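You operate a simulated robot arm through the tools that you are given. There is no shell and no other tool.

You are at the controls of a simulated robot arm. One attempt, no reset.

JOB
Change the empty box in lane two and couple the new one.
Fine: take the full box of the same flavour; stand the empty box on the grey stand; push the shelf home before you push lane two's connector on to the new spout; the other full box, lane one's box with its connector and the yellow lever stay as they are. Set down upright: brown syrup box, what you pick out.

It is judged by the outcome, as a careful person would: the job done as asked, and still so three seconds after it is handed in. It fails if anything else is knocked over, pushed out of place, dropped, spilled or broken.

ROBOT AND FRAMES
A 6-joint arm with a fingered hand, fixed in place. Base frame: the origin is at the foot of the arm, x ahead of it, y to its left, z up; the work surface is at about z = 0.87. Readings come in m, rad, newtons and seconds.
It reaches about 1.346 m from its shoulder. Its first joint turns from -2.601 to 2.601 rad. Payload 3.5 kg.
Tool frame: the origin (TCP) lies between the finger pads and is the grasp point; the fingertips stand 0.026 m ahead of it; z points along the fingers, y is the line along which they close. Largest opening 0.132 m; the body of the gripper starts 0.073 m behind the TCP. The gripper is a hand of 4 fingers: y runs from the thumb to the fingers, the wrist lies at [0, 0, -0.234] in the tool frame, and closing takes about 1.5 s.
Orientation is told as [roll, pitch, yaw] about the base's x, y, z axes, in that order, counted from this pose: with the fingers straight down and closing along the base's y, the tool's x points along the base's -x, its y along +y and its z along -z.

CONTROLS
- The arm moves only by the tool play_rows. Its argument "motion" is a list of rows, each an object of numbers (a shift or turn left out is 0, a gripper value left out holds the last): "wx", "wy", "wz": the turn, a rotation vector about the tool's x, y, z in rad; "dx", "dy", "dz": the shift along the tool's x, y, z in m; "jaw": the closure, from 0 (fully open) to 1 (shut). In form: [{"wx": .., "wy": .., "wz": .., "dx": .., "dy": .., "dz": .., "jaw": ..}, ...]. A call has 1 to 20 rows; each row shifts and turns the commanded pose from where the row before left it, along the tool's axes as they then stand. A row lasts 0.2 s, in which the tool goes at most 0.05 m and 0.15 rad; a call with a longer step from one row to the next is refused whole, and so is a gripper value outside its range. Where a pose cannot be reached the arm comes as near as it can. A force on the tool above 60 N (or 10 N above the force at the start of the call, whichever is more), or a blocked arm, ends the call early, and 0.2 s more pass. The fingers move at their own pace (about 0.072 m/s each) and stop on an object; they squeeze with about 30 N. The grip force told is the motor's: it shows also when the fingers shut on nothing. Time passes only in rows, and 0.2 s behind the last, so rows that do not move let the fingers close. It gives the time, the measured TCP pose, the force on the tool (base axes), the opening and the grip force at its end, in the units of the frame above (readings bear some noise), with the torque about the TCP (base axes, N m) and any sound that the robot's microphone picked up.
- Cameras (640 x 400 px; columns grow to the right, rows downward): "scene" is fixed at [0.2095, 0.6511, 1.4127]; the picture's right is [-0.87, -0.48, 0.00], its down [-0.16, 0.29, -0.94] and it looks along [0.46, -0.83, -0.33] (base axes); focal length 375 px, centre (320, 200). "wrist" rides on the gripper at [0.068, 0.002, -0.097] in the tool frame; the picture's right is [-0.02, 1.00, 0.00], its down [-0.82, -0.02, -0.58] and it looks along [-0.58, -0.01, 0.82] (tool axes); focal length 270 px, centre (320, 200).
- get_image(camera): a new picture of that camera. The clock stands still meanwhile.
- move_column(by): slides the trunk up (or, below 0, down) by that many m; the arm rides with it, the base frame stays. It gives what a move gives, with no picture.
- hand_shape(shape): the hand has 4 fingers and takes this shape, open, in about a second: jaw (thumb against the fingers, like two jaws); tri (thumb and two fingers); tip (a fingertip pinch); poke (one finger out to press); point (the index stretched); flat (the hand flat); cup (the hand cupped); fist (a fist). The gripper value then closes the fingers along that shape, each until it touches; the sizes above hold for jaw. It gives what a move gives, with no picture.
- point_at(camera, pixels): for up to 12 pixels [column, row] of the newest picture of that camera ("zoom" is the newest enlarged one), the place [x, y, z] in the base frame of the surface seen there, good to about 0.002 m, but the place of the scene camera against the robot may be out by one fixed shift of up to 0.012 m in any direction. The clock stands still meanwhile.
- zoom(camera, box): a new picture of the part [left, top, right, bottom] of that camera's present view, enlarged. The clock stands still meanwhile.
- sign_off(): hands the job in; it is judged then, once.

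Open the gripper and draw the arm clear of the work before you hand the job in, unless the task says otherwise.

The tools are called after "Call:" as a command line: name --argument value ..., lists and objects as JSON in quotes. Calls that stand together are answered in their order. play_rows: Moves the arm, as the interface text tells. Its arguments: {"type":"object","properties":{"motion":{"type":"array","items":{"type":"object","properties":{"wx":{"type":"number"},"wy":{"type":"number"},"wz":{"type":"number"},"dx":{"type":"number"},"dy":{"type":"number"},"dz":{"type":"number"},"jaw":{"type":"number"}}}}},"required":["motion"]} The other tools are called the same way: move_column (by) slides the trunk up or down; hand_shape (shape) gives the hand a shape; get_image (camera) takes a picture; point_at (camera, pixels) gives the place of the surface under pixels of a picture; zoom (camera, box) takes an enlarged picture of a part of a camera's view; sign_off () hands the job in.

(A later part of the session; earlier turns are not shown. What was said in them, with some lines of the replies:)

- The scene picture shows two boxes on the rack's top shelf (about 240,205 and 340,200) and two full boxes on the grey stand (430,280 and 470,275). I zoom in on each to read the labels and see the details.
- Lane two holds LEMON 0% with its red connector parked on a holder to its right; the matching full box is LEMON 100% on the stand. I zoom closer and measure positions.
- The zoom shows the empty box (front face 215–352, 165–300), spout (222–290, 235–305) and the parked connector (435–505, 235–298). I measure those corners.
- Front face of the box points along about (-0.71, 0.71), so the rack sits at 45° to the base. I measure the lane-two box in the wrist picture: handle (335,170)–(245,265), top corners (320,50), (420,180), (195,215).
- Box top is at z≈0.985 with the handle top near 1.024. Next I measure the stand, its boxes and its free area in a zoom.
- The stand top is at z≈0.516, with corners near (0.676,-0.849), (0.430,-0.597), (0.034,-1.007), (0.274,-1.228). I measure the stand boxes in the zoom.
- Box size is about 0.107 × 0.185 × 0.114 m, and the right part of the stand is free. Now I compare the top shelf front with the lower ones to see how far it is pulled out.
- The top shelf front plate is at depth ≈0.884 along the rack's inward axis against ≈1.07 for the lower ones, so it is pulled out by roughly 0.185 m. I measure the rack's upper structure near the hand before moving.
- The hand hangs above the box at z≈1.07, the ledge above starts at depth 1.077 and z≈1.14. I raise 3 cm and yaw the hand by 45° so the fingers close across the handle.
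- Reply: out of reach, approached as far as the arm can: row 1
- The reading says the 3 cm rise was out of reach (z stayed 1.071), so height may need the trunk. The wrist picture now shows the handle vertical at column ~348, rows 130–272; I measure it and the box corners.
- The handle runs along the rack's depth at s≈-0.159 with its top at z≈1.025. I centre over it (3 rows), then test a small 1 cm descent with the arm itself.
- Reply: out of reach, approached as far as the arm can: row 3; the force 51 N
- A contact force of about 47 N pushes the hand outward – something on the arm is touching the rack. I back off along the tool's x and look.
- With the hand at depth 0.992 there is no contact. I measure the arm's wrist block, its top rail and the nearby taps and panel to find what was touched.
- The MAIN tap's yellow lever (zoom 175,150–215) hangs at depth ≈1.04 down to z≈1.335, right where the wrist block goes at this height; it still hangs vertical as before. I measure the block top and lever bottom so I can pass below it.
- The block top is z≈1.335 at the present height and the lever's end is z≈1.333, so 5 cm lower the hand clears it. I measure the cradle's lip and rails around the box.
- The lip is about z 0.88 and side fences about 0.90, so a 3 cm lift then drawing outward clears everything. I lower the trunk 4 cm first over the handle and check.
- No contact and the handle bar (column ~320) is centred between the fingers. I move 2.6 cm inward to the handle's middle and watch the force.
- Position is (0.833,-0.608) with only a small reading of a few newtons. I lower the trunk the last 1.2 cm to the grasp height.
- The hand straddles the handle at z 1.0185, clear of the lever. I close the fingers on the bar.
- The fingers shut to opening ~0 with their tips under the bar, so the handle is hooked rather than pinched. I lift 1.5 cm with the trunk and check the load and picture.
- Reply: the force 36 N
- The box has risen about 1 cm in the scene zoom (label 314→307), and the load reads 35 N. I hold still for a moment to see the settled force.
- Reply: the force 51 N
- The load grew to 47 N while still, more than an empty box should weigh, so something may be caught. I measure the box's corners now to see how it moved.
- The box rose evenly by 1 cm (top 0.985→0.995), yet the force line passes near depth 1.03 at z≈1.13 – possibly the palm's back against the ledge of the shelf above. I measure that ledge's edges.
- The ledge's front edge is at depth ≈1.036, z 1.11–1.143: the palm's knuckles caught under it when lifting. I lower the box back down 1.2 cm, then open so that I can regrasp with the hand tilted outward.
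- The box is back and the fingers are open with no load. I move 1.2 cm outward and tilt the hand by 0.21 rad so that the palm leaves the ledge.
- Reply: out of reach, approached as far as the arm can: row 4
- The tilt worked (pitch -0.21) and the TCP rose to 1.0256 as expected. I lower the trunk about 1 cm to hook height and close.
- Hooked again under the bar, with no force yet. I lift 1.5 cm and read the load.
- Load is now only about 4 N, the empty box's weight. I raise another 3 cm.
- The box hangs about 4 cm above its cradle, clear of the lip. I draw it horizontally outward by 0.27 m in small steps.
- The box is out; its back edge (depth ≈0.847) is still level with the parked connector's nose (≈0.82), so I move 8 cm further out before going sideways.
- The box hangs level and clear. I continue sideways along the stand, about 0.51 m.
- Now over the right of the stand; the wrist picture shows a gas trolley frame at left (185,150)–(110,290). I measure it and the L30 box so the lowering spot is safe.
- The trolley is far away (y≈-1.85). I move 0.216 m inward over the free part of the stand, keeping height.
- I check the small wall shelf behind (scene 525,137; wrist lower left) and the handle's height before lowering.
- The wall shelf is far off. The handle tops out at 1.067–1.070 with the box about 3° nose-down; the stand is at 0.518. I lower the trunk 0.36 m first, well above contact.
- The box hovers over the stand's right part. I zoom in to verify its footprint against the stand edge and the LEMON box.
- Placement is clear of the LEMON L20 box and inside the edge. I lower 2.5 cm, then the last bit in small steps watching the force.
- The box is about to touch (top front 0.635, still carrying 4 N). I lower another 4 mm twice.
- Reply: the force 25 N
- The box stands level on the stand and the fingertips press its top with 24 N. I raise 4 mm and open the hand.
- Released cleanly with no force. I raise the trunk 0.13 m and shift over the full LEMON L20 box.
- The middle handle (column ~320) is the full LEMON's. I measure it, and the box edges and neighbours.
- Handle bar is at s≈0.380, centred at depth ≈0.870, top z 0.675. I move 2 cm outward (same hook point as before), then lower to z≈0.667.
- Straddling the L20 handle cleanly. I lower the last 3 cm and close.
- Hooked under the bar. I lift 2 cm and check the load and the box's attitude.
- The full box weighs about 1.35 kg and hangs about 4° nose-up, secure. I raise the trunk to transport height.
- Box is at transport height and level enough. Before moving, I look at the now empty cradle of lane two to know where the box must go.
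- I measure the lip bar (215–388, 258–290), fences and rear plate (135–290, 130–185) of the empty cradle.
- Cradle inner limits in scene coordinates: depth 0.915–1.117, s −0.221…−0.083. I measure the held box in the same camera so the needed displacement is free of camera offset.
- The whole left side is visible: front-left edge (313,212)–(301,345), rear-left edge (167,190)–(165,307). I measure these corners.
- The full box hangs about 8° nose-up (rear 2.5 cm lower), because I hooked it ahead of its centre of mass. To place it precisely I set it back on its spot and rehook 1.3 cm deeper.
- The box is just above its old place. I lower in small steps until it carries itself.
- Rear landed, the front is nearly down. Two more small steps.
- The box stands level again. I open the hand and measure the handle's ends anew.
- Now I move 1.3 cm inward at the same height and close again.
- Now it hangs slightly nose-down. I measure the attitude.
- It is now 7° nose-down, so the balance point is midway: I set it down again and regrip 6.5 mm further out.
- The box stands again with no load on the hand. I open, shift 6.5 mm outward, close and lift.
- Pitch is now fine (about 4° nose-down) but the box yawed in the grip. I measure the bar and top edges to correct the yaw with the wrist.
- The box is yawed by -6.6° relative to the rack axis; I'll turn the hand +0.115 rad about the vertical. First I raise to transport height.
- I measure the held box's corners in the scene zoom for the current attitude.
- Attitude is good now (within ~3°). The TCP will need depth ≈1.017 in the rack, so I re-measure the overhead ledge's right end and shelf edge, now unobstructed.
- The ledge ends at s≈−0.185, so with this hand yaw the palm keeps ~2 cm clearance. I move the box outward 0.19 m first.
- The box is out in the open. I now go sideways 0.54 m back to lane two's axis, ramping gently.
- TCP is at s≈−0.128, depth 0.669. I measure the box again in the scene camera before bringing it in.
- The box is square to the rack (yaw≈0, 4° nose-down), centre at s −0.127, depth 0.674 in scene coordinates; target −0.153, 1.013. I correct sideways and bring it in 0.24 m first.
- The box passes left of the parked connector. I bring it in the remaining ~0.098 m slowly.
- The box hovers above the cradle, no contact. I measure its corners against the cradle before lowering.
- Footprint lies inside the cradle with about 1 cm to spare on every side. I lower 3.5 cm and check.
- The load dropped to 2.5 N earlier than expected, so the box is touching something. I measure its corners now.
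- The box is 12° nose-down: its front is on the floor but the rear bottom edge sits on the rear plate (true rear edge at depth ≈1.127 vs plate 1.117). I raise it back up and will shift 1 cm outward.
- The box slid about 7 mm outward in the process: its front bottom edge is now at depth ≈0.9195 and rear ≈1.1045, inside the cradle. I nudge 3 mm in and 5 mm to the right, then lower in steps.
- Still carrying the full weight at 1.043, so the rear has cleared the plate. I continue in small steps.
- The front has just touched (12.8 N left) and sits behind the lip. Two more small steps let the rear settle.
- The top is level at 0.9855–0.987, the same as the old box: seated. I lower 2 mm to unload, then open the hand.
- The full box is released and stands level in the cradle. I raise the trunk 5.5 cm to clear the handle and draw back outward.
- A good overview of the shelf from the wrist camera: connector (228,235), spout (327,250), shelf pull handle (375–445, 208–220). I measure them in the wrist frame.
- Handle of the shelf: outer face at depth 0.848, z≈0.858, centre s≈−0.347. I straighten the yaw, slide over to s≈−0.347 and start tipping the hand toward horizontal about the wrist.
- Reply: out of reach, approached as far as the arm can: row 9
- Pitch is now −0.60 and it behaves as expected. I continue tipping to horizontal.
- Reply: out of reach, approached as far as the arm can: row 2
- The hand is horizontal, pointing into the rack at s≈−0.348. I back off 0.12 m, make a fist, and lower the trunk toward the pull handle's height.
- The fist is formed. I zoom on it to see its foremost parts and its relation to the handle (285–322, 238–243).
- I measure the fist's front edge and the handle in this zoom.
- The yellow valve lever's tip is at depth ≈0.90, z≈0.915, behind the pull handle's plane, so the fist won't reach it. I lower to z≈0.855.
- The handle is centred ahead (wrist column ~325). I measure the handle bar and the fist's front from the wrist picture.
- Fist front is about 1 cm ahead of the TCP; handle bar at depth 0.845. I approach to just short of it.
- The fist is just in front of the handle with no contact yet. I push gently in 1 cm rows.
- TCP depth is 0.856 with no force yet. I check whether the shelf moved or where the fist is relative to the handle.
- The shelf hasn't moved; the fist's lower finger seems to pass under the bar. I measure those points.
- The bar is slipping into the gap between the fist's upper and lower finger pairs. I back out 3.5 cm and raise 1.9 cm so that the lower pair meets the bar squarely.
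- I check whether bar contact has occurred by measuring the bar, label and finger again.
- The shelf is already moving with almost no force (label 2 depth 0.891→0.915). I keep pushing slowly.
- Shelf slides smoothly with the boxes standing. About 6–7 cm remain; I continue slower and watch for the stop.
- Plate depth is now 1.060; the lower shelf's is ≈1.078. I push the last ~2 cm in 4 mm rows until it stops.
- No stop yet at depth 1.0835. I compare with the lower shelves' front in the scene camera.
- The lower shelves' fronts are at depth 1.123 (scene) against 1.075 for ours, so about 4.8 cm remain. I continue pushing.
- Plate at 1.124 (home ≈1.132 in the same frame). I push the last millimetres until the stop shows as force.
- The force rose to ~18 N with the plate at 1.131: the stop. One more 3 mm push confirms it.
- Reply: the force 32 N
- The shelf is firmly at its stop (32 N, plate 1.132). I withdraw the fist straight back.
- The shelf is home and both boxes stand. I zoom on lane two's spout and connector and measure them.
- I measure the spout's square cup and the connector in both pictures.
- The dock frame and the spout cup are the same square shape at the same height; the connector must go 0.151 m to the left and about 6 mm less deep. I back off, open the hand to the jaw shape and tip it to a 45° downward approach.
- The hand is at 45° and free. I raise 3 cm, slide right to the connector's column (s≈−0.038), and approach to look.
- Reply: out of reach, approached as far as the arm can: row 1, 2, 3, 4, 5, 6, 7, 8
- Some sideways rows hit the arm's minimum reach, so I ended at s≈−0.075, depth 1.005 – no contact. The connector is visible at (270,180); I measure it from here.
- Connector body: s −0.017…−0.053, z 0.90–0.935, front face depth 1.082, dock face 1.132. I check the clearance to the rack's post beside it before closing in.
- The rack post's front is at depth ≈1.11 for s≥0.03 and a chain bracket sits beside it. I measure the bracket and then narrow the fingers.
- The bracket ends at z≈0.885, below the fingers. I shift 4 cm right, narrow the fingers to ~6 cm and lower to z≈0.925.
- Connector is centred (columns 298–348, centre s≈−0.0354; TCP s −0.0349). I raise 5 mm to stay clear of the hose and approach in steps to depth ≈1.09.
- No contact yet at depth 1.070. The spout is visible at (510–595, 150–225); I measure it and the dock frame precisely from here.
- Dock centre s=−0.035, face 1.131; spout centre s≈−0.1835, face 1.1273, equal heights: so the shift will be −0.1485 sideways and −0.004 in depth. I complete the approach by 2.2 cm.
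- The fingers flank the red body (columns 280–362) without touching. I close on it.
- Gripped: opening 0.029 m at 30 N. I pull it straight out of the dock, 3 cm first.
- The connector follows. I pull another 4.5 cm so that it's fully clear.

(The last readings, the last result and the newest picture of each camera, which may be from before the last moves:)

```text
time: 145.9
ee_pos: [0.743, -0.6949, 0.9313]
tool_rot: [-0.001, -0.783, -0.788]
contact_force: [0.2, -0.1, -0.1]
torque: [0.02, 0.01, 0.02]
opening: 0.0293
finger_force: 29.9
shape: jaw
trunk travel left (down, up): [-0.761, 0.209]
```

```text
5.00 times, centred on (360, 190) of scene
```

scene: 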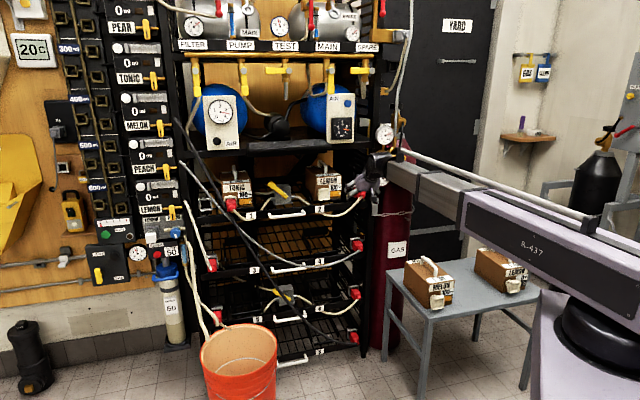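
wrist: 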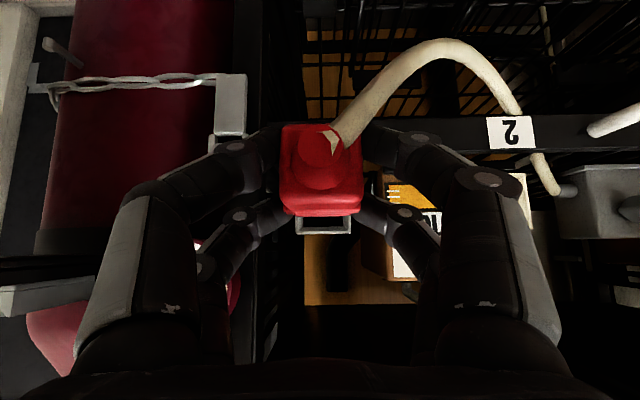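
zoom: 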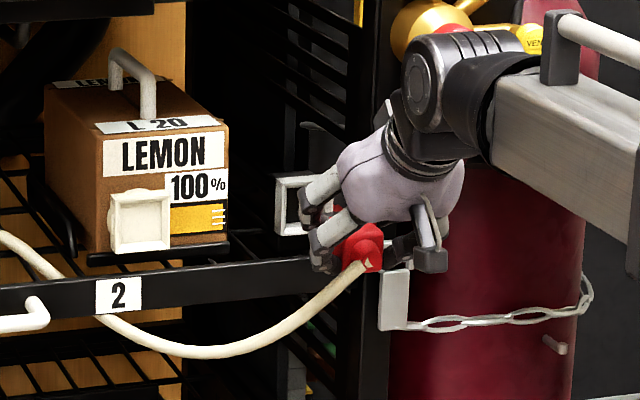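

The connector is free and the dock is empty. I shift it 0.15 m left in front of the spout.

Call:
play_rows --motion '[{"dy": 0.015}, {"dy": 0.03}, {"dy": 0.03}, {"dy": 0.03}, {"dy": 0.03}, {"dy": 0.015}, {}]'

Call:
get_image --camera "wrist"

Call:
zoom --camera "scene" --box '[290, 140, 400, 230]'

```text
time: 147.5
ee_pos: [0.8487, -0.5888, 0.9298]
tool_rot: [-0.001, -0.783, -0.787]
contact_force: [-0.2, 1.2, -0.3]
torque: [0.03, 0.0, -0.02]
opening: 0.0292
finger_force: 30.0
shape: jaw
trunk travel left (down, up): [-0.761, 0.209]
```

```text
taken
```

wrist: 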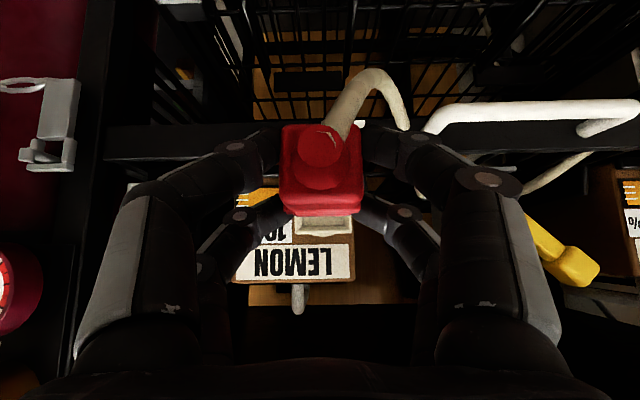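

```text
4.44 times, centred on (345, 185) of scene
```

zoom: 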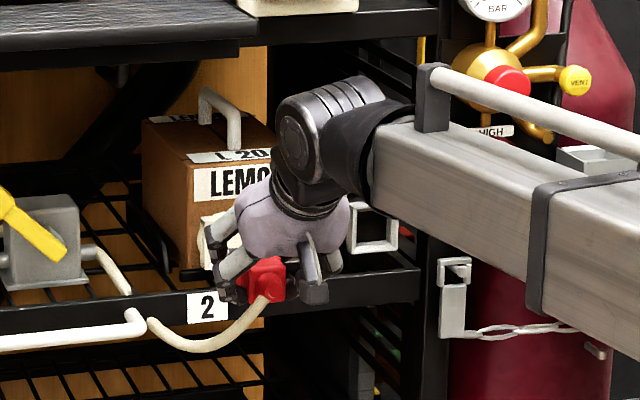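

In front of the spout now (TCP s −0.1838). I compare the spout frame behind the connector with how the dock frame looked (columns 293–352).

Call:
zoom --camera "wrist" --box '[260, 110, 390, 250]'

Call:
point_at --camera "wrist" --pixels '[[298, 228], [350, 228], [325, 230], [298, 222], [350, 222], [290, 200], [355, 200], [320, 205], [285, 130], [358, 130]]'

```text
2.86 times, centred on (325, 180) of wrist
```

zoom: 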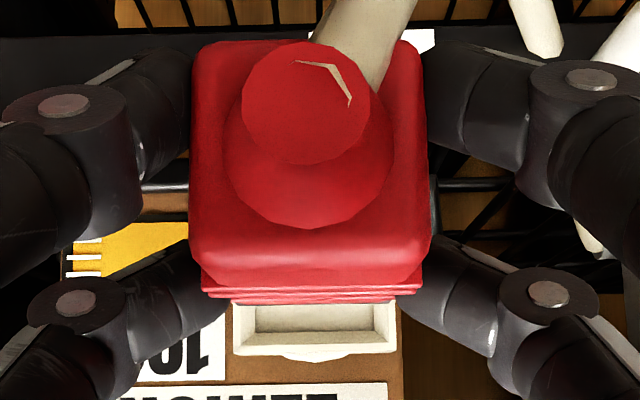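

```text
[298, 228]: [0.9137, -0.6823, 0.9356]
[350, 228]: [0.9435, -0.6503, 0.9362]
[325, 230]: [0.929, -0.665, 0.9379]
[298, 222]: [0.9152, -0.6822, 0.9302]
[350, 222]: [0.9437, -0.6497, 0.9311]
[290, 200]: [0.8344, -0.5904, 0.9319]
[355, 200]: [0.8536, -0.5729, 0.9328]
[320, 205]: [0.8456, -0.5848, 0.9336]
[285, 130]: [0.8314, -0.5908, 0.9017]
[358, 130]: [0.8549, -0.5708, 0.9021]
```

Aligned within about 1 mm (spout centre s≈−0.1843, connector ≈−0.185). I raise 1 mm and advance 5 cm toward it.

Call:
move_column --by 0.001

Call:
play_rows --motion '[{"dx": -0.0071, "dy": -0.0005, "dz": 0.0071}, {"dx": -0.0071, "dz": 0.0071}, {"dx": -0.0071, "dz": 0.0071}, {"dx": -0.0071, "dz": 0.0071}, {"dx": -0.0035, "dz": 0.0035}, {}]'

Call:
get_image --camera "wrist"

Call:
zoom --camera "wrist" --box '[260, 110, 390, 250]'

```text
time: 148.0
ee_pos: [0.8484, -0.5877, 0.9322]
tool_rot: [0.001, -0.784, -0.783]
contact_force: [-0.8, -0.6, -0.4]
torque: [0.02, 0.0, 0.02]
opening: 0.0292
finger_force: 30.0
shape: jaw
trunk travel left (down, up): [-0.762, 0.208]
```

```text
time: 149.4
ee_pos: [0.8802, -0.6206, 0.9323]
tool_rot: [0.0, -0.783, -0.785]
contact_force: [-0.3, 0.4, 0.6]
torque: [-0.01, 0.01, -0.02]
opening: 0.0293
finger_force: 29.8
shape: jaw
trunk travel left (down, up): [-0.762, 0.208]
```

```text
taken
```

wrist: 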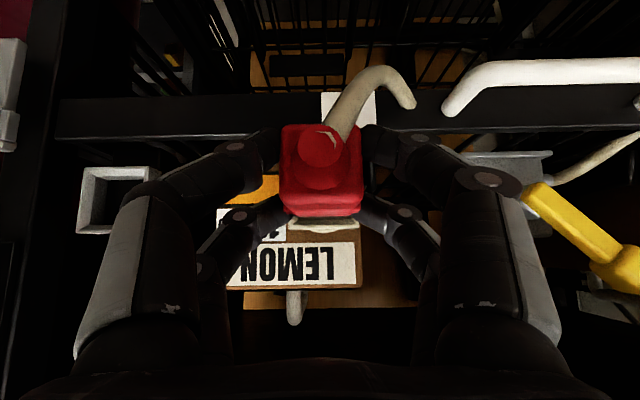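

```text
2.86 times, centred on (325, 180) of wrist
```

zoom: 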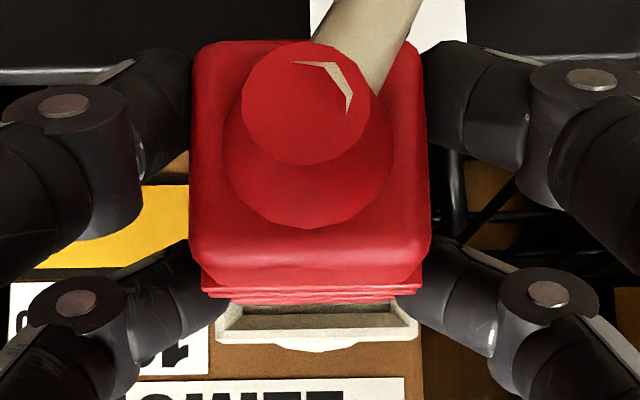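

Nearly there (depth 1.061): the spout frame is centred about 1 mm to the right of where the dock was, so I add 1.2 mm and push on slowly.

Call:
play_rows --motion '[{"dx": -0.0028, "dy": 0.0012, "dz": 0.0028}, {"dx": -0.0028, "dz": 0.0028}, {"dx": -0.0028, "dz": 0.0028}, {}]'

Call:
get_image --camera "wrist"

Call:
zoom --camera "scene" --box '[300, 150, 370, 210]'

```text
time: 150.4
ee_pos: [0.8907, -0.6286, 0.9315]
tool_rot: [0.001, -0.784, -0.785]
contact_force: [-0.7, -0.6, -0.3]
torque: [0.02, 0.0, -0.03]
opening: 0.0295
finger_force: 30.1
shape: jaw
trunk travel left (down, up): [-0.762, 0.208]
```

```text
taken
```

wrist: 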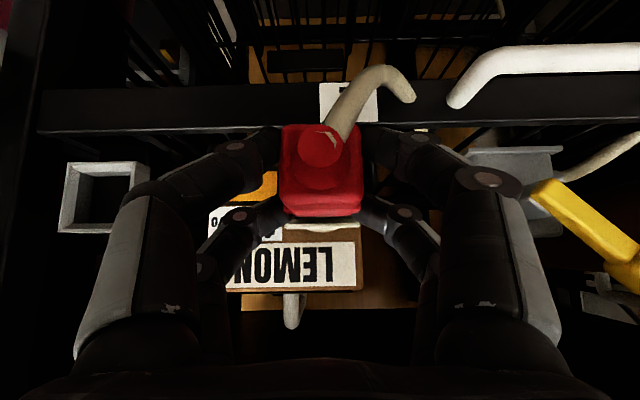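

```text
6.67 times, centred on (335, 180) of scene
```

zoom: 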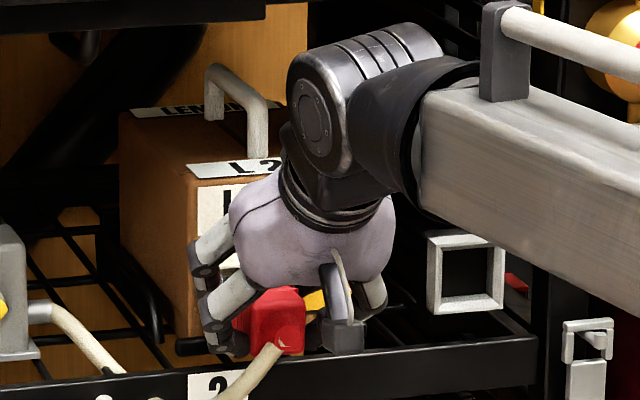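

Depth 1.074, still no contact. I continue with 4 mm rows into the cup.

Call:
play_rows --motion '[{"dx": -0.0028, "dz": 0.0028}, {"dx": -0.0028, "dz": 0.0028}, {"dx": -0.0021, "dz": 0.0021}, {}]'

Call:
get_image --camera "wrist"

Call:
zoom --camera "wrist" --box '[260, 110, 390, 250]'

```text
time: 151.4
ee_pos: [0.898, -0.6364, 0.9331]
tool_rot: [0.0, -0.784, -0.787]
contact_force: [0.4, 0.4, -0.1]
torque: [0.0, -0.02, 0.0]
opening: 0.0291
finger_force: 29.9
shape: jaw
trunk travel left (down, up): [-0.762, 0.208]
```

```text
taken
```

wrist: 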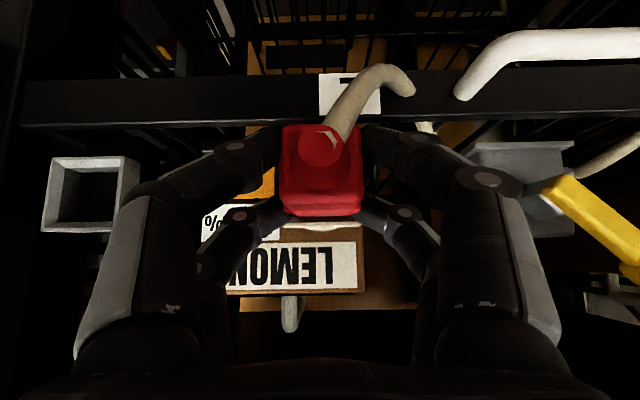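

```text
2.86 times, centred on (325, 180) of wrist
```

zoom: 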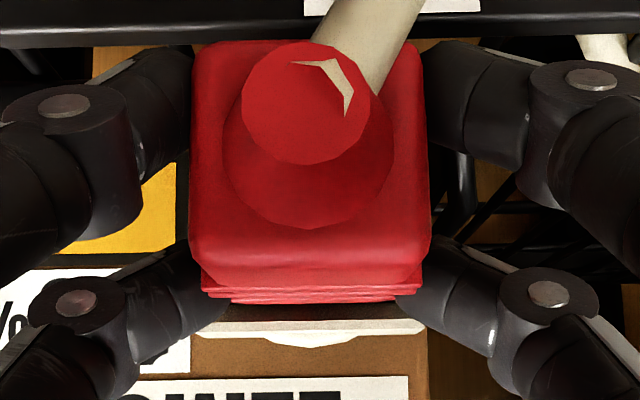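

Depth 1.085; the ribs are about to reach the cup's rim. I push further in 3 mm rows and watch the force and sound.

Call:
play_rows --motion '[{"dx": -0.0021, "dz": 0.0021}, {"dx": -0.0021, "dz": 0.0021}, {"dx": -0.0021, "dz": 0.0021}, {}]'

Call:
zoom --camera "wrist" --box '[260, 110, 390, 250]'

```text
time: 152.4
ee_pos: [0.9026, -0.642, 0.9319]
tool_rot: [0.001, -0.784, -0.784]
contact_force: [-2.2, 4.5, -0.5]
torque: [0.06, 0.03, 0.03]
opening: 0.0295
finger_force: 29.7
shape: jaw
trunk travel left (down, up): [-0.762, 0.208]
```

```text
2.86 times, centred on (325, 180) of wrist
```

zoom: 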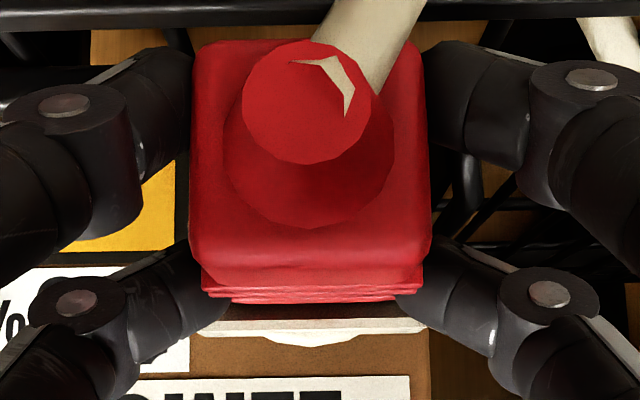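

A 5 N contact: the cup moves with the connector, so the box is sliding back toward its rear stop. I keep pushing gently until it resists and seats.

Call:
play_rows --motion '[{"dx": -0.0021, "dz": 0.0021}, {"dx": -0.0021, "dz": 0.0021}, {"dx": -0.0021, "dz": 0.0021}, {}]'

Call:
get_image --camera "wrist"

Call:
zoom --camera "wrist" --box '[260, 110, 390, 250]'

```text
time: 153.4
ee_pos: [0.9072, -0.6452, 0.9334]
tool_rot: [-0.001, -0.778, -0.786]
contact_force: [-27.3, 28.1, -4.5]
torque: [0.39, 0.46, 0.14]
opening: 0.0297
finger_force: 29.9
shape: jaw
trunk travel left (down, up): [-0.762, 0.208]
```

```text
taken
```

wrist: 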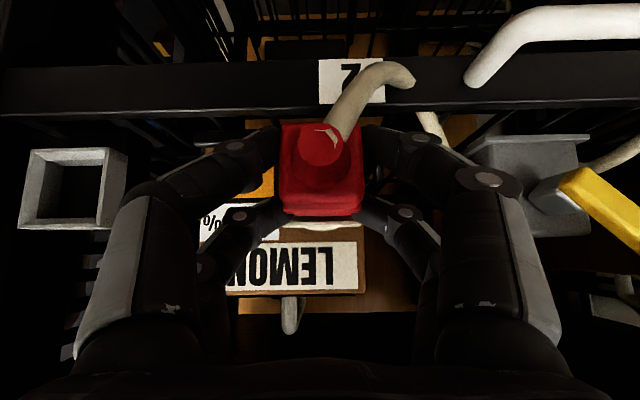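

```text
2.86 times, centred on (325, 180) of wrist
```

zoom: 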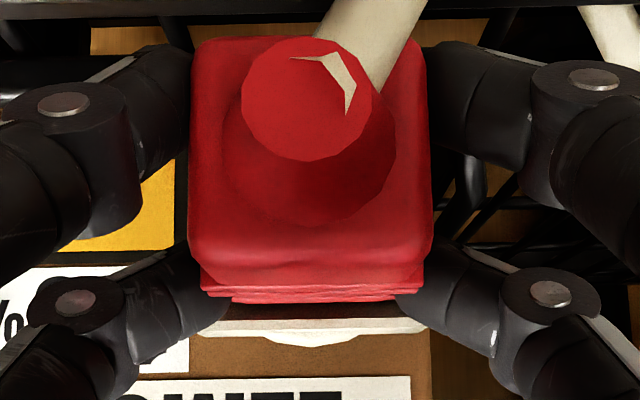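

Force rose to 39 N, with the box against its stop. I measure the cup rim and the connector's face to compare with the depth it had in the dock (0.049 m) and with lane one's.

Call:
point_at --camera "wrist" --pixels '[[287, 224], [357, 224], [322, 225], [290, 205], [355, 205], [285, 135], [357, 135], [320, 150], [290, 262], [350, 262]]'

Call:
zoom --camera "scene" --box '[210, 150, 370, 230]'

```text
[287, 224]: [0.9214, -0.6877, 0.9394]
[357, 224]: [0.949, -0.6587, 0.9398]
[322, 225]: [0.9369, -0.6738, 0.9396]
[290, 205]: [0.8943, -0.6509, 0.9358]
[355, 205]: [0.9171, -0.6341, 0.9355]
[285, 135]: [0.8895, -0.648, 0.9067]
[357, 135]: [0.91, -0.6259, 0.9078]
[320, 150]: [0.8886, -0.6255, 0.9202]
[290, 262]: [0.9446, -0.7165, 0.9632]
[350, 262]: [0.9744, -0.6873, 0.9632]
```

```text
4.00 times, centred on (290, 190) of scene
```

zoom: 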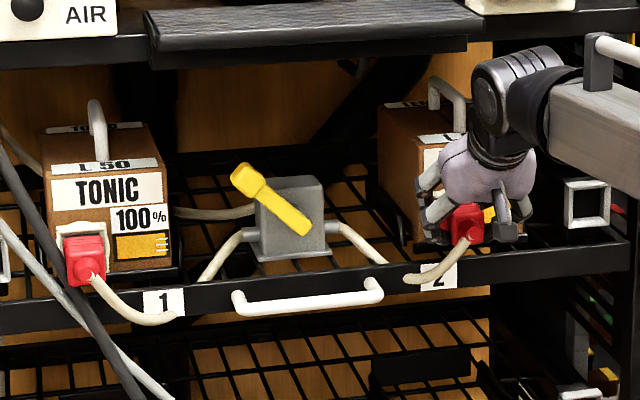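

Rim 1.1375 and connector body face ≈1.0866 give 0.051 m – within 2 mm of the dock's 0.049. I check lane one's mated connector for reference.

Call:
zoom --camera "scene" --box '[210, 180, 270, 230]'

Call:
zoom --camera "scene" --box '[300, 170, 360, 220]'

```text
8.00 times, centred on (240, 205) of scene
```

zoom: 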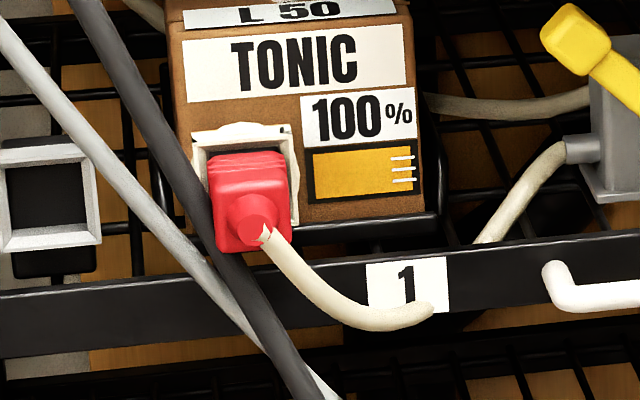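

```text
8.00 times, centred on (330, 195) of scene
```

zoom: 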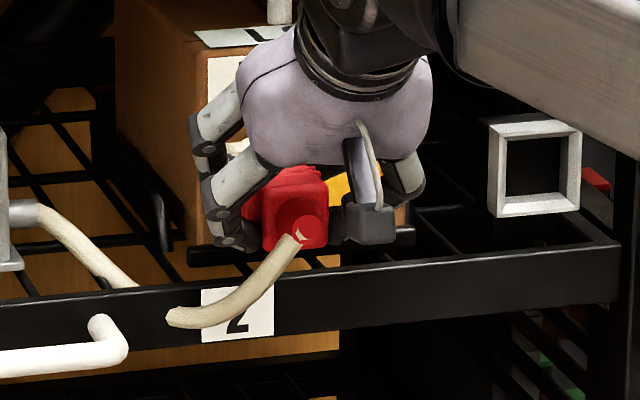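

I measure lane one's rim and connector nose in a fresh zoom.

Call:
zoom --camera "scene" --box '[210, 180, 270, 230]'

Call:
point_at --camera "zoom" --pixels '[[197, 150], [295, 145], [296, 210], [215, 160], [285, 165], [220, 190], [285, 200], [220, 240], [250, 232], [262, 225], [240, 205], [270, 185]]'

```text
8.00 times, centred on (240, 205) of scene
```

zoom: 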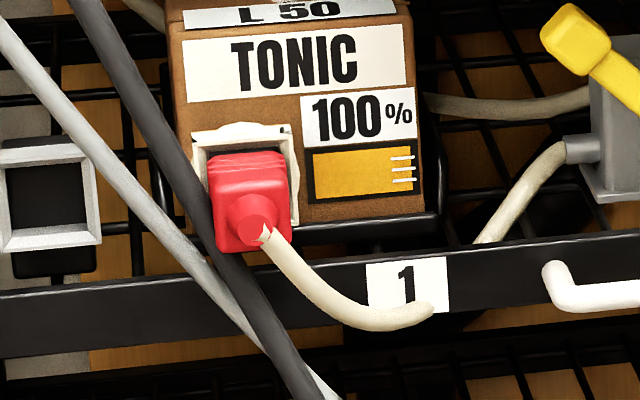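

```text
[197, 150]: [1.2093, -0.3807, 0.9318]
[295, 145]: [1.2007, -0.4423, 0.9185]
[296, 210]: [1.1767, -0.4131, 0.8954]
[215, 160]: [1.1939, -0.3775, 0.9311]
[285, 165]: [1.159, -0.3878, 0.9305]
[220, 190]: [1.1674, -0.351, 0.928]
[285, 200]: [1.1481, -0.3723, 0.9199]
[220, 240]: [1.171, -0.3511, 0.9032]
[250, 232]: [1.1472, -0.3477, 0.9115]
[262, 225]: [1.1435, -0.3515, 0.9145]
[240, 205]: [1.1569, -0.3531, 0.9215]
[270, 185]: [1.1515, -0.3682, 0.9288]
```

Lane one's mated connector shows rim-to-nose 0.067 m and rim-to-face ≈0.050 m – the same as ours now (0.067 / 0.051). I give one last 2 mm push to be sure it is seated.

Call:
play_rows --motion '[{"dx": -0.0014, "dz": 0.0014}, {}, {}]'

Call:
get_image --camera "wrist"

Call:
point_at --camera "wrist" --pixels '[[287, 224], [357, 224], [322, 225], [290, 205], [355, 205], [285, 135], [357, 135], [320, 150], [290, 262], [350, 262]]'

```text
time: 154.2
ee_pos: [0.9074, -0.6461, 0.9343]
tool_rot: [-0.002, -0.773, -0.786]
contact_force: [-35.9, 39.4, -3.8]
torque: [0.47, 0.61, 0.19]
opening: 0.0298
finger_force: 29.7
shape: jaw
trunk travel left (down, up): [-0.762, 0.208]
```

```text
taken
```

wrist: 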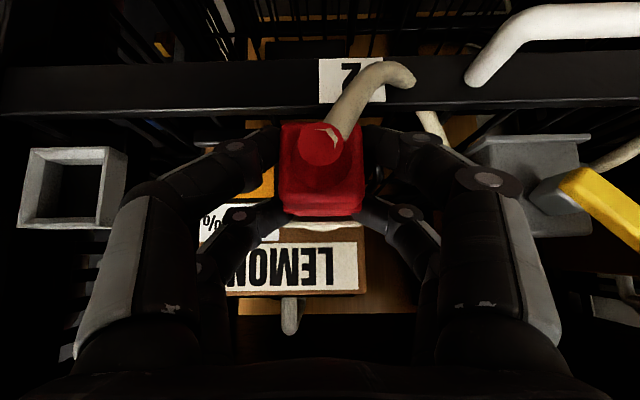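

```text
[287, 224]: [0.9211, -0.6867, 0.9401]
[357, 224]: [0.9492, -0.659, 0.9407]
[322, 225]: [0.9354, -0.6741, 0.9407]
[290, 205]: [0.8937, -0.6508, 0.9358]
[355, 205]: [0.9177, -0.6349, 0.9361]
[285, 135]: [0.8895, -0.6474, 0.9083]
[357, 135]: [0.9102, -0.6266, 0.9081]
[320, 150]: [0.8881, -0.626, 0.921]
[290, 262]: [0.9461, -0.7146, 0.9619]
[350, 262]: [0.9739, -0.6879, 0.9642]
```

53 N without further movement: fully seated. I relieve the push by 4 mm and read the force before opening.

Call:
play_rows --motion '[{"dx": 0.0014, "dz": -0.0014}, {"dx": 0.0014, "dz": -0.0014}, {}]'

Call:
get_image --camera "wrist"

Call:
point_at --camera "wrist" --pixels '[[287, 224], [357, 224], [322, 225], [285, 135], [357, 135], [320, 150], [290, 262], [350, 262]]'

```text
time: 155.0
ee_pos: [0.9072, -0.6445, 0.9325]
tool_rot: [-0.004, -0.779, -0.785]
contact_force: [-22.3, 25.5, -3.7]
torque: [0.34, 0.43, 0.18]
opening: 0.0299
finger_force: 30.0
shape: jaw
trunk travel left (down, up): [-0.762, 0.208]
```

```text
taken
```

wrist: 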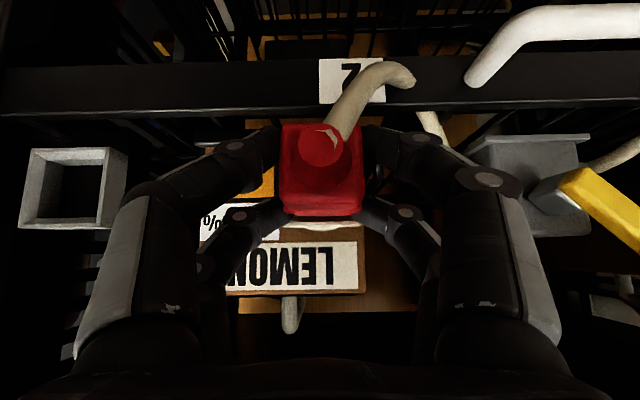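

```text
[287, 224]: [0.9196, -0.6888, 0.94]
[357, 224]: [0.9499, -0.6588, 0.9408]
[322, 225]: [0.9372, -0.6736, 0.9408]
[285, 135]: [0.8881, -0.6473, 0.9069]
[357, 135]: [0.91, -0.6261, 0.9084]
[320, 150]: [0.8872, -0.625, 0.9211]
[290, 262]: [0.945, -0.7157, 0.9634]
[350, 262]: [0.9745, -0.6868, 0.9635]
```

Still 34 N stored. I relieve another 5 mm.

Call:
play_rows --motion '[{"dx": 0.0014, "dz": -0.0014}, {"dx": 0.0014, "dz": -0.0014}, {}]'

Call:
play_rows --motion '[{"dx": 0.0007, "dz": -0.0007}, {}]'

Call:
get_image --camera "wrist"

Call:
point_at --camera "wrist" --pixels '[[287, 224], [357, 224], [322, 225], [285, 135], [357, 135], [320, 150], [290, 262], [350, 262]]'

```text
time: 155.8
ee_pos: [0.9051, -0.6442, 0.9329]
tool_rot: [-0.001, -0.783, -0.786]
contact_force: [-8.4, 11.2, -4.1]
torque: [0.22, 0.25, 0.05]
opening: 0.03
finger_force: 30.3
shape: jaw
trunk travel left (down, up): [-0.762, 0.208]
```

```text
time: 156.4
ee_pos: [0.9055, -0.6436, 0.9326]
tool_rot: [-0.001, -0.786, -0.786]
contact_force: [-1.4, 1.9, -3.7]
torque: [0.09, 0.09, -0.02]
opening: 0.0298
finger_force: 30.2
shape: jaw
trunk travel left (down, up): [-0.762, 0.208]
```

```text
taken
```

wrist: 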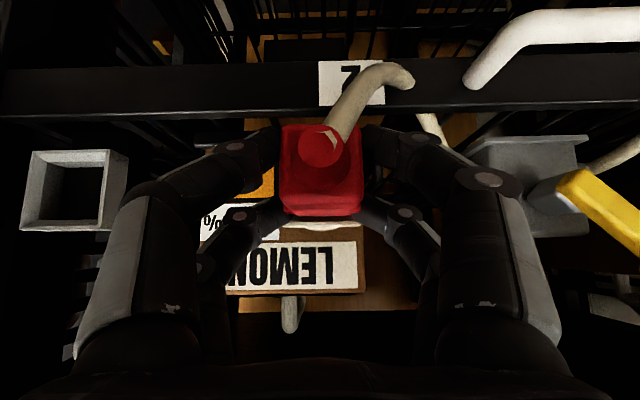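

```text
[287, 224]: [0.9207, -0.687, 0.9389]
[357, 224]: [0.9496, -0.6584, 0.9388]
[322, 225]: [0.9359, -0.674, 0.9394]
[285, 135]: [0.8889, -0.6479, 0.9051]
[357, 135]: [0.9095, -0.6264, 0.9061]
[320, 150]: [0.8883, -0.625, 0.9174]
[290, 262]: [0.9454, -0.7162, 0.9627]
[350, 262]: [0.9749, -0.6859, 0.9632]
```

The load is nearly zero and nothing moved. I open the fingers to about 7 cm.

Call:
play_rows --motion '[{"jaw": 0.7}, {"jaw": 0.5}, {}, {}, {}]'

Call:
get_image --camera "wrist"

Call:
point_at --camera "wrist" --pixels '[[287, 224], [357, 224], [322, 225], [285, 135], [357, 135], [320, 150], [290, 262], [350, 262]]'

```text
time: 157.6
ee_pos: [0.9055, -0.644, 0.9322]
tool_rot: [-0.002, -0.783, -0.785]
contact_force: [-0.4, -1.3, 0.4]
torque: [-0.04, 0.01, -0.01]
opening: 0.0653
finger_force: 0.1
shape: jaw
trunk travel left (down, up): [-0.762, 0.208]
```

```text
taken
```

wrist: 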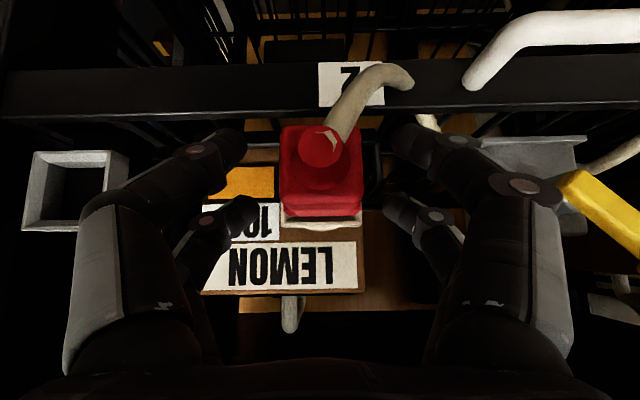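

```text
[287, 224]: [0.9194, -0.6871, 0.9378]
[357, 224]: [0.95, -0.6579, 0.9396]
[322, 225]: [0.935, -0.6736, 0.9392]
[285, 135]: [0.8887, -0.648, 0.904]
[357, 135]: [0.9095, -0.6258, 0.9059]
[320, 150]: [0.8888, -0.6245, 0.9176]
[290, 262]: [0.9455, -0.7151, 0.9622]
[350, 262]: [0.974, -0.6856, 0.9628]
```

The connector stays on the spout. Before retreating I check where the hose runs relative to the lower right finger.

Call:
point_at --camera "wrist" --pixels '[[340, 125], [352, 105], [365, 85], [385, 72], [405, 80], [430, 120], [415, 140], [440, 165], [590, 210], [515, 185]]'

Call:
zoom --camera "scene" --box '[290, 160, 370, 230]'

```text
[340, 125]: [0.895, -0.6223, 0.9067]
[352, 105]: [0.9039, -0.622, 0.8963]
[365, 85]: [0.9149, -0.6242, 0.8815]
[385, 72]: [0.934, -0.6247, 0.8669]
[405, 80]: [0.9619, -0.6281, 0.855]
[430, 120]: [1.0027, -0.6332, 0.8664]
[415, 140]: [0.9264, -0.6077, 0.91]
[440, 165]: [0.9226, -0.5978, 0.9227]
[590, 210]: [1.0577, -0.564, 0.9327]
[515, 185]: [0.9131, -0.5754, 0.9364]
```

```text
5.71 times, centred on (330, 195) of scene
```

zoom: 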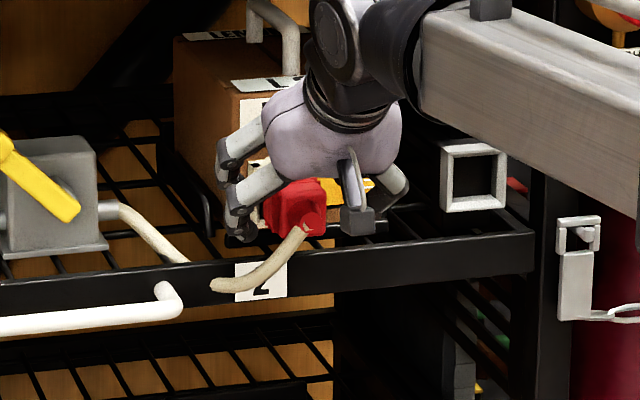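

The hose runs ~4 cm below the finger, so it's clear. I withdraw horizontally outward.

Call:
play_rows --motion '[{"dx": 0.0071, "dz": -0.0071}, {"dx": 0.0142, "dz": -0.0141}, {"dx": 0.0213, "dz": -0.0211}, {"dx": 0.0284, "dz": -0.0282}, {"dx": 0.0284, "dz": -0.0282}, {"dx": 0.0284, "dz": -0.0282}, {}]'

Call:
get_image --camera "wrist"

Call:
zoom --camera "scene" --box '[200, 140, 400, 260]'

```text
time: 159.2
ee_pos: [0.7778, -0.5159, 0.9319]
tool_rot: [0.001, -0.785, -0.786]
contact_force: [0.1, -0.7, 0.5]
torque: [-0.01, 0.04, -0.01]
opening: 0.0653
finger_force: 0.0
shape: jaw
trunk travel left (down, up): [-0.762, 0.208]
```

```text
taken
```

wrist: 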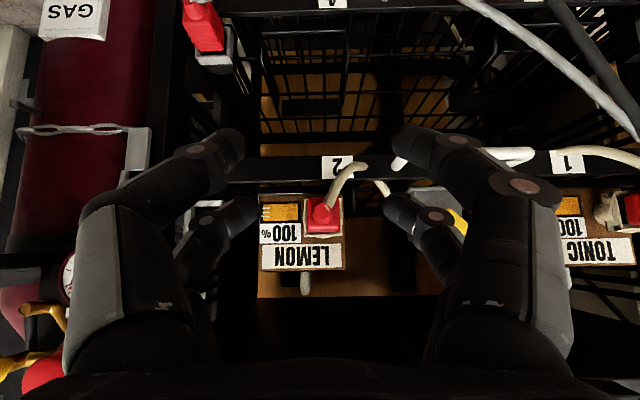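

```text
3.20 times, centred on (300, 200) of scene
```

zoom: 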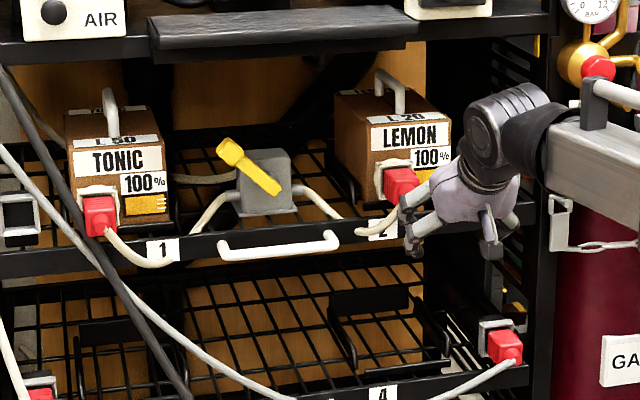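

Lane two's connector sits on the spout just like lane one's. I withdraw another 0.2 m and verify everything.

Call:
play_rows --motion '[{"dx": 0.0284, "dz": -0.0282}, {"dx": 0.0284, "dz": -0.0282}, {"dx": 0.0284, "dz": -0.0282}, {"dx": 0.0284, "dz": -0.0282}, {"dx": 0.0284, "dz": -0.0282, "jaw": 0.0}, {}, {}, {}]'

Call:
get_image --camera "scene"

Call:
get_image --camera "wrist"

Call:
zoom --camera "scene" --box '[290, 150, 380, 230]'

```text
time: 161.0
ee_pos: [0.637, -0.3755, 0.9331]
tool_rot: [0.0, -0.785, -0.786]
contact_force: [0.5, 0.5, -0.5]
torque: [0.01, 0.03, 0.01]
opening: 0.1317
finger_force: 0.1
shape: jaw
trunk travel left (down, up): [-0.762, 0.208]
```

```text
taken
```

scene: 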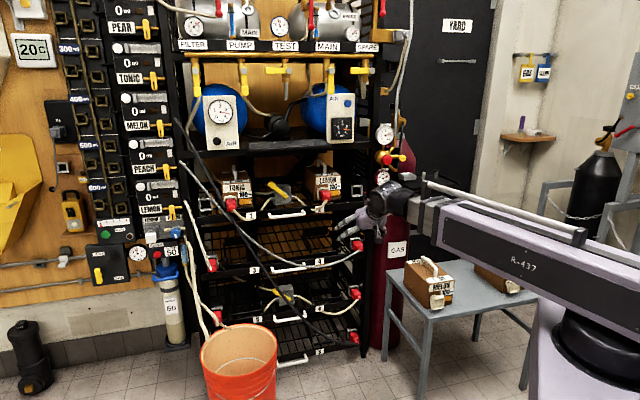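

```text
taken
```

wrist: 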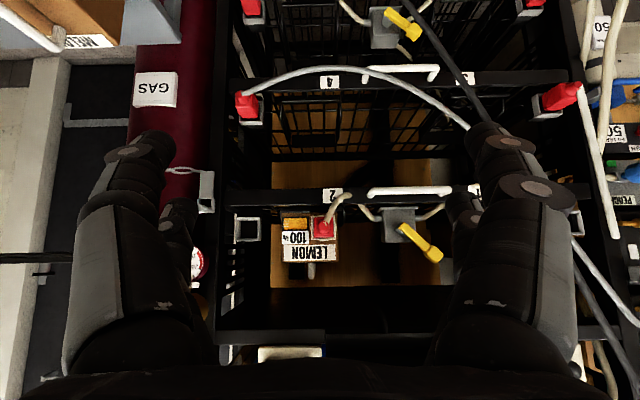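

```text
5.00 times, centred on (335, 190) of scene
```

zoom: 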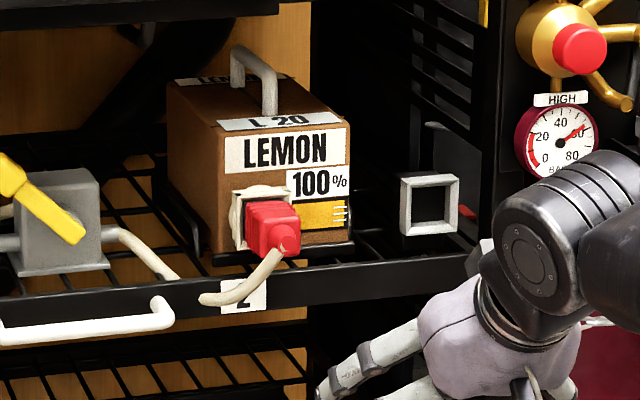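

I verify with measurements: the mated connector, the shelf front, and lane one.

Call:
point_at --camera "zoom" --pixels '[[238, 200], [237, 240], [285, 235], [262, 225], [250, 220], [290, 220], [255, 298], [120, 290], [235, 120], [345, 115], [225, 245], [345, 235]]'

Call:
zoom --camera "scene" --box '[180, 160, 400, 320]'

Call:
point_at --camera "zoom" --pixels '[[220, 162], [215, 317], [440, 148], [410, 150], [80, 170], [400, 290]]'

```text
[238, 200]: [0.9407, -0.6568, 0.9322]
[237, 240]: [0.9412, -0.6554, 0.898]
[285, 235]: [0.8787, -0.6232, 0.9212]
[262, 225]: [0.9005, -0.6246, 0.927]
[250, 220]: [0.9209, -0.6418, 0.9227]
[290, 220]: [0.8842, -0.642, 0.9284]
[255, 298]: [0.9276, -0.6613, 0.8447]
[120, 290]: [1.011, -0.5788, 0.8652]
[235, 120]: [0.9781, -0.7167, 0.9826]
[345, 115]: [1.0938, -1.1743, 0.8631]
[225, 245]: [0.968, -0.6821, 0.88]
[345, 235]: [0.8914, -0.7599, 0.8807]
```

```text
2.50 times, centred on (290, 240) of scene
```

zoom: 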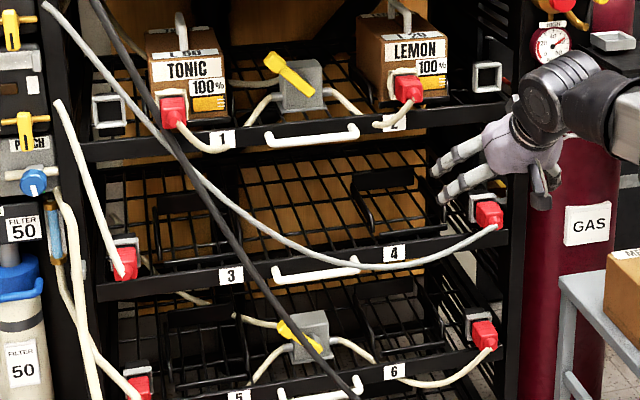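

```text
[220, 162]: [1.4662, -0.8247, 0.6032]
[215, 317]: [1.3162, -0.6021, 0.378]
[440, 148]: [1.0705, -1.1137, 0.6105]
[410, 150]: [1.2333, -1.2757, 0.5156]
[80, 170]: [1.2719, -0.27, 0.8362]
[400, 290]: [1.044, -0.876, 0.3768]
```

Rim-to-nose is 0.0675 m (lane one 0.0672) and the shelf plate is at 1.1235, flush with the lower shelves. I raise the arm clear and check the stand.

Call:
move_column --by 0.2

Call:
get_image --camera "scene"

Call:
zoom --camera "scene" --box '[380, 220, 560, 340]'

Call:
zoom --camera "scene" --box '[190, 140, 390, 260]'

```text
time: 163.2
ee_pos: [0.6363, -0.3735, 1.1324]
tool_rot: [0.001, -0.784, -0.784]
contact_force: [-0.4, 1.3, -0.3]
torque: [0.02, -0.02, -0.01]
opening: 0.1323
finger_force: 0.0
shape: jaw
trunk travel left (down, up): [-0.962, 0.008]
```

```text
taken
```

scene: 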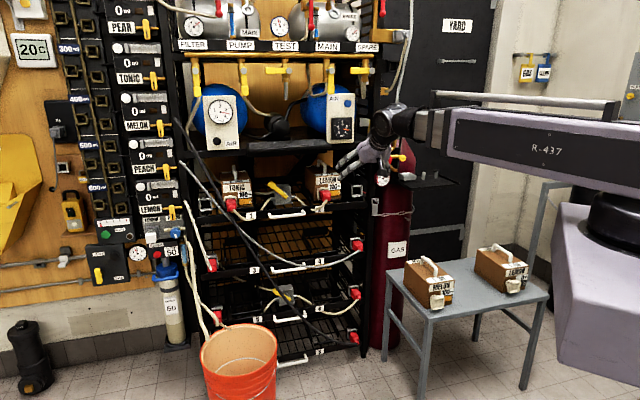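

```text
3.33 times, centred on (470, 280) of scene
```

zoom: 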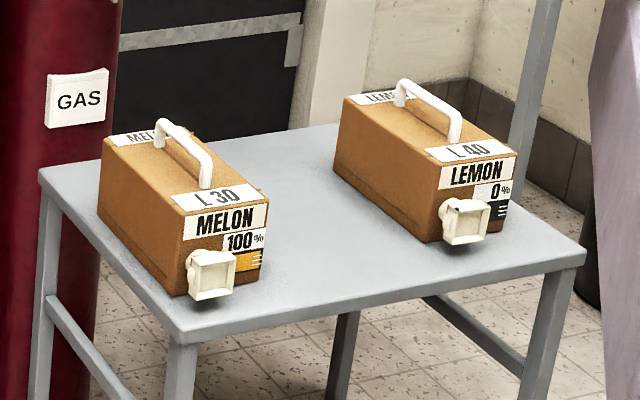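

```text
3.20 times, centred on (290, 200) of scene
```

zoom: 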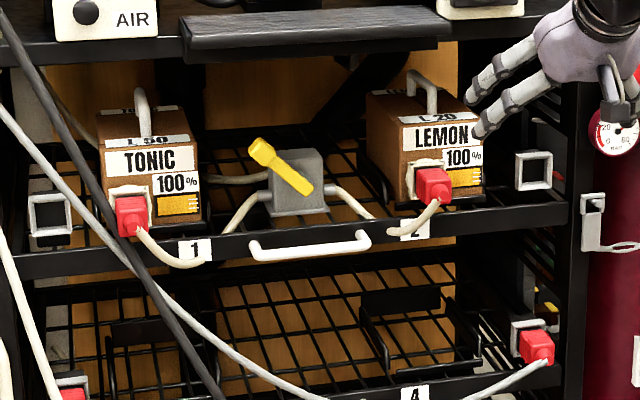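

Everything is in place: LEMON 0% (L40) upright on the stand, MELON untouched, LEMON 100% in lane two with its connector on, shelf home, lane one and the yellow lever unchanged, the hand open and clear. I hand the job in.

Call:
sign_off

```text
The job is handed in.
```

The lane-two box is changed and the new one is coupled. I handed the job in after checking it by camera; no result came back with the sign-off.

- **New box:** the full lemon box (L 20, 100 %) stands upright in lane two.
- **Shelf:** I pushed it home before coupling. It reached its stop, and its front is flush with the lower shelves.
- **Connector:** lane two's connector is seated on the new spout, to the same depth as lane one's. It stayed on when I let go.
- **Empty box:** the empty lemon box (L 40, 0 %) stands upright on the grey stand.
- **Left as they were:** the melon box, lane one's box with its connector, and the yellow lever look unchanged in the final pictures.

**Contacts while getting the box out:**
- Early on, the arm touched the MAIN tap's yellow handle with about 47 N. It still hangs straight down, as it did at the start.
- On the first lift, the hand caught under the overhead ledge, so I set the box down and took hold of it again. I saw no damage.

The new box rested briefly on its cradle's rear plate the first time I lowered it. I lifted it and set it down properly. Pushing the connector on then slid the box about 1 cm back against its stop.
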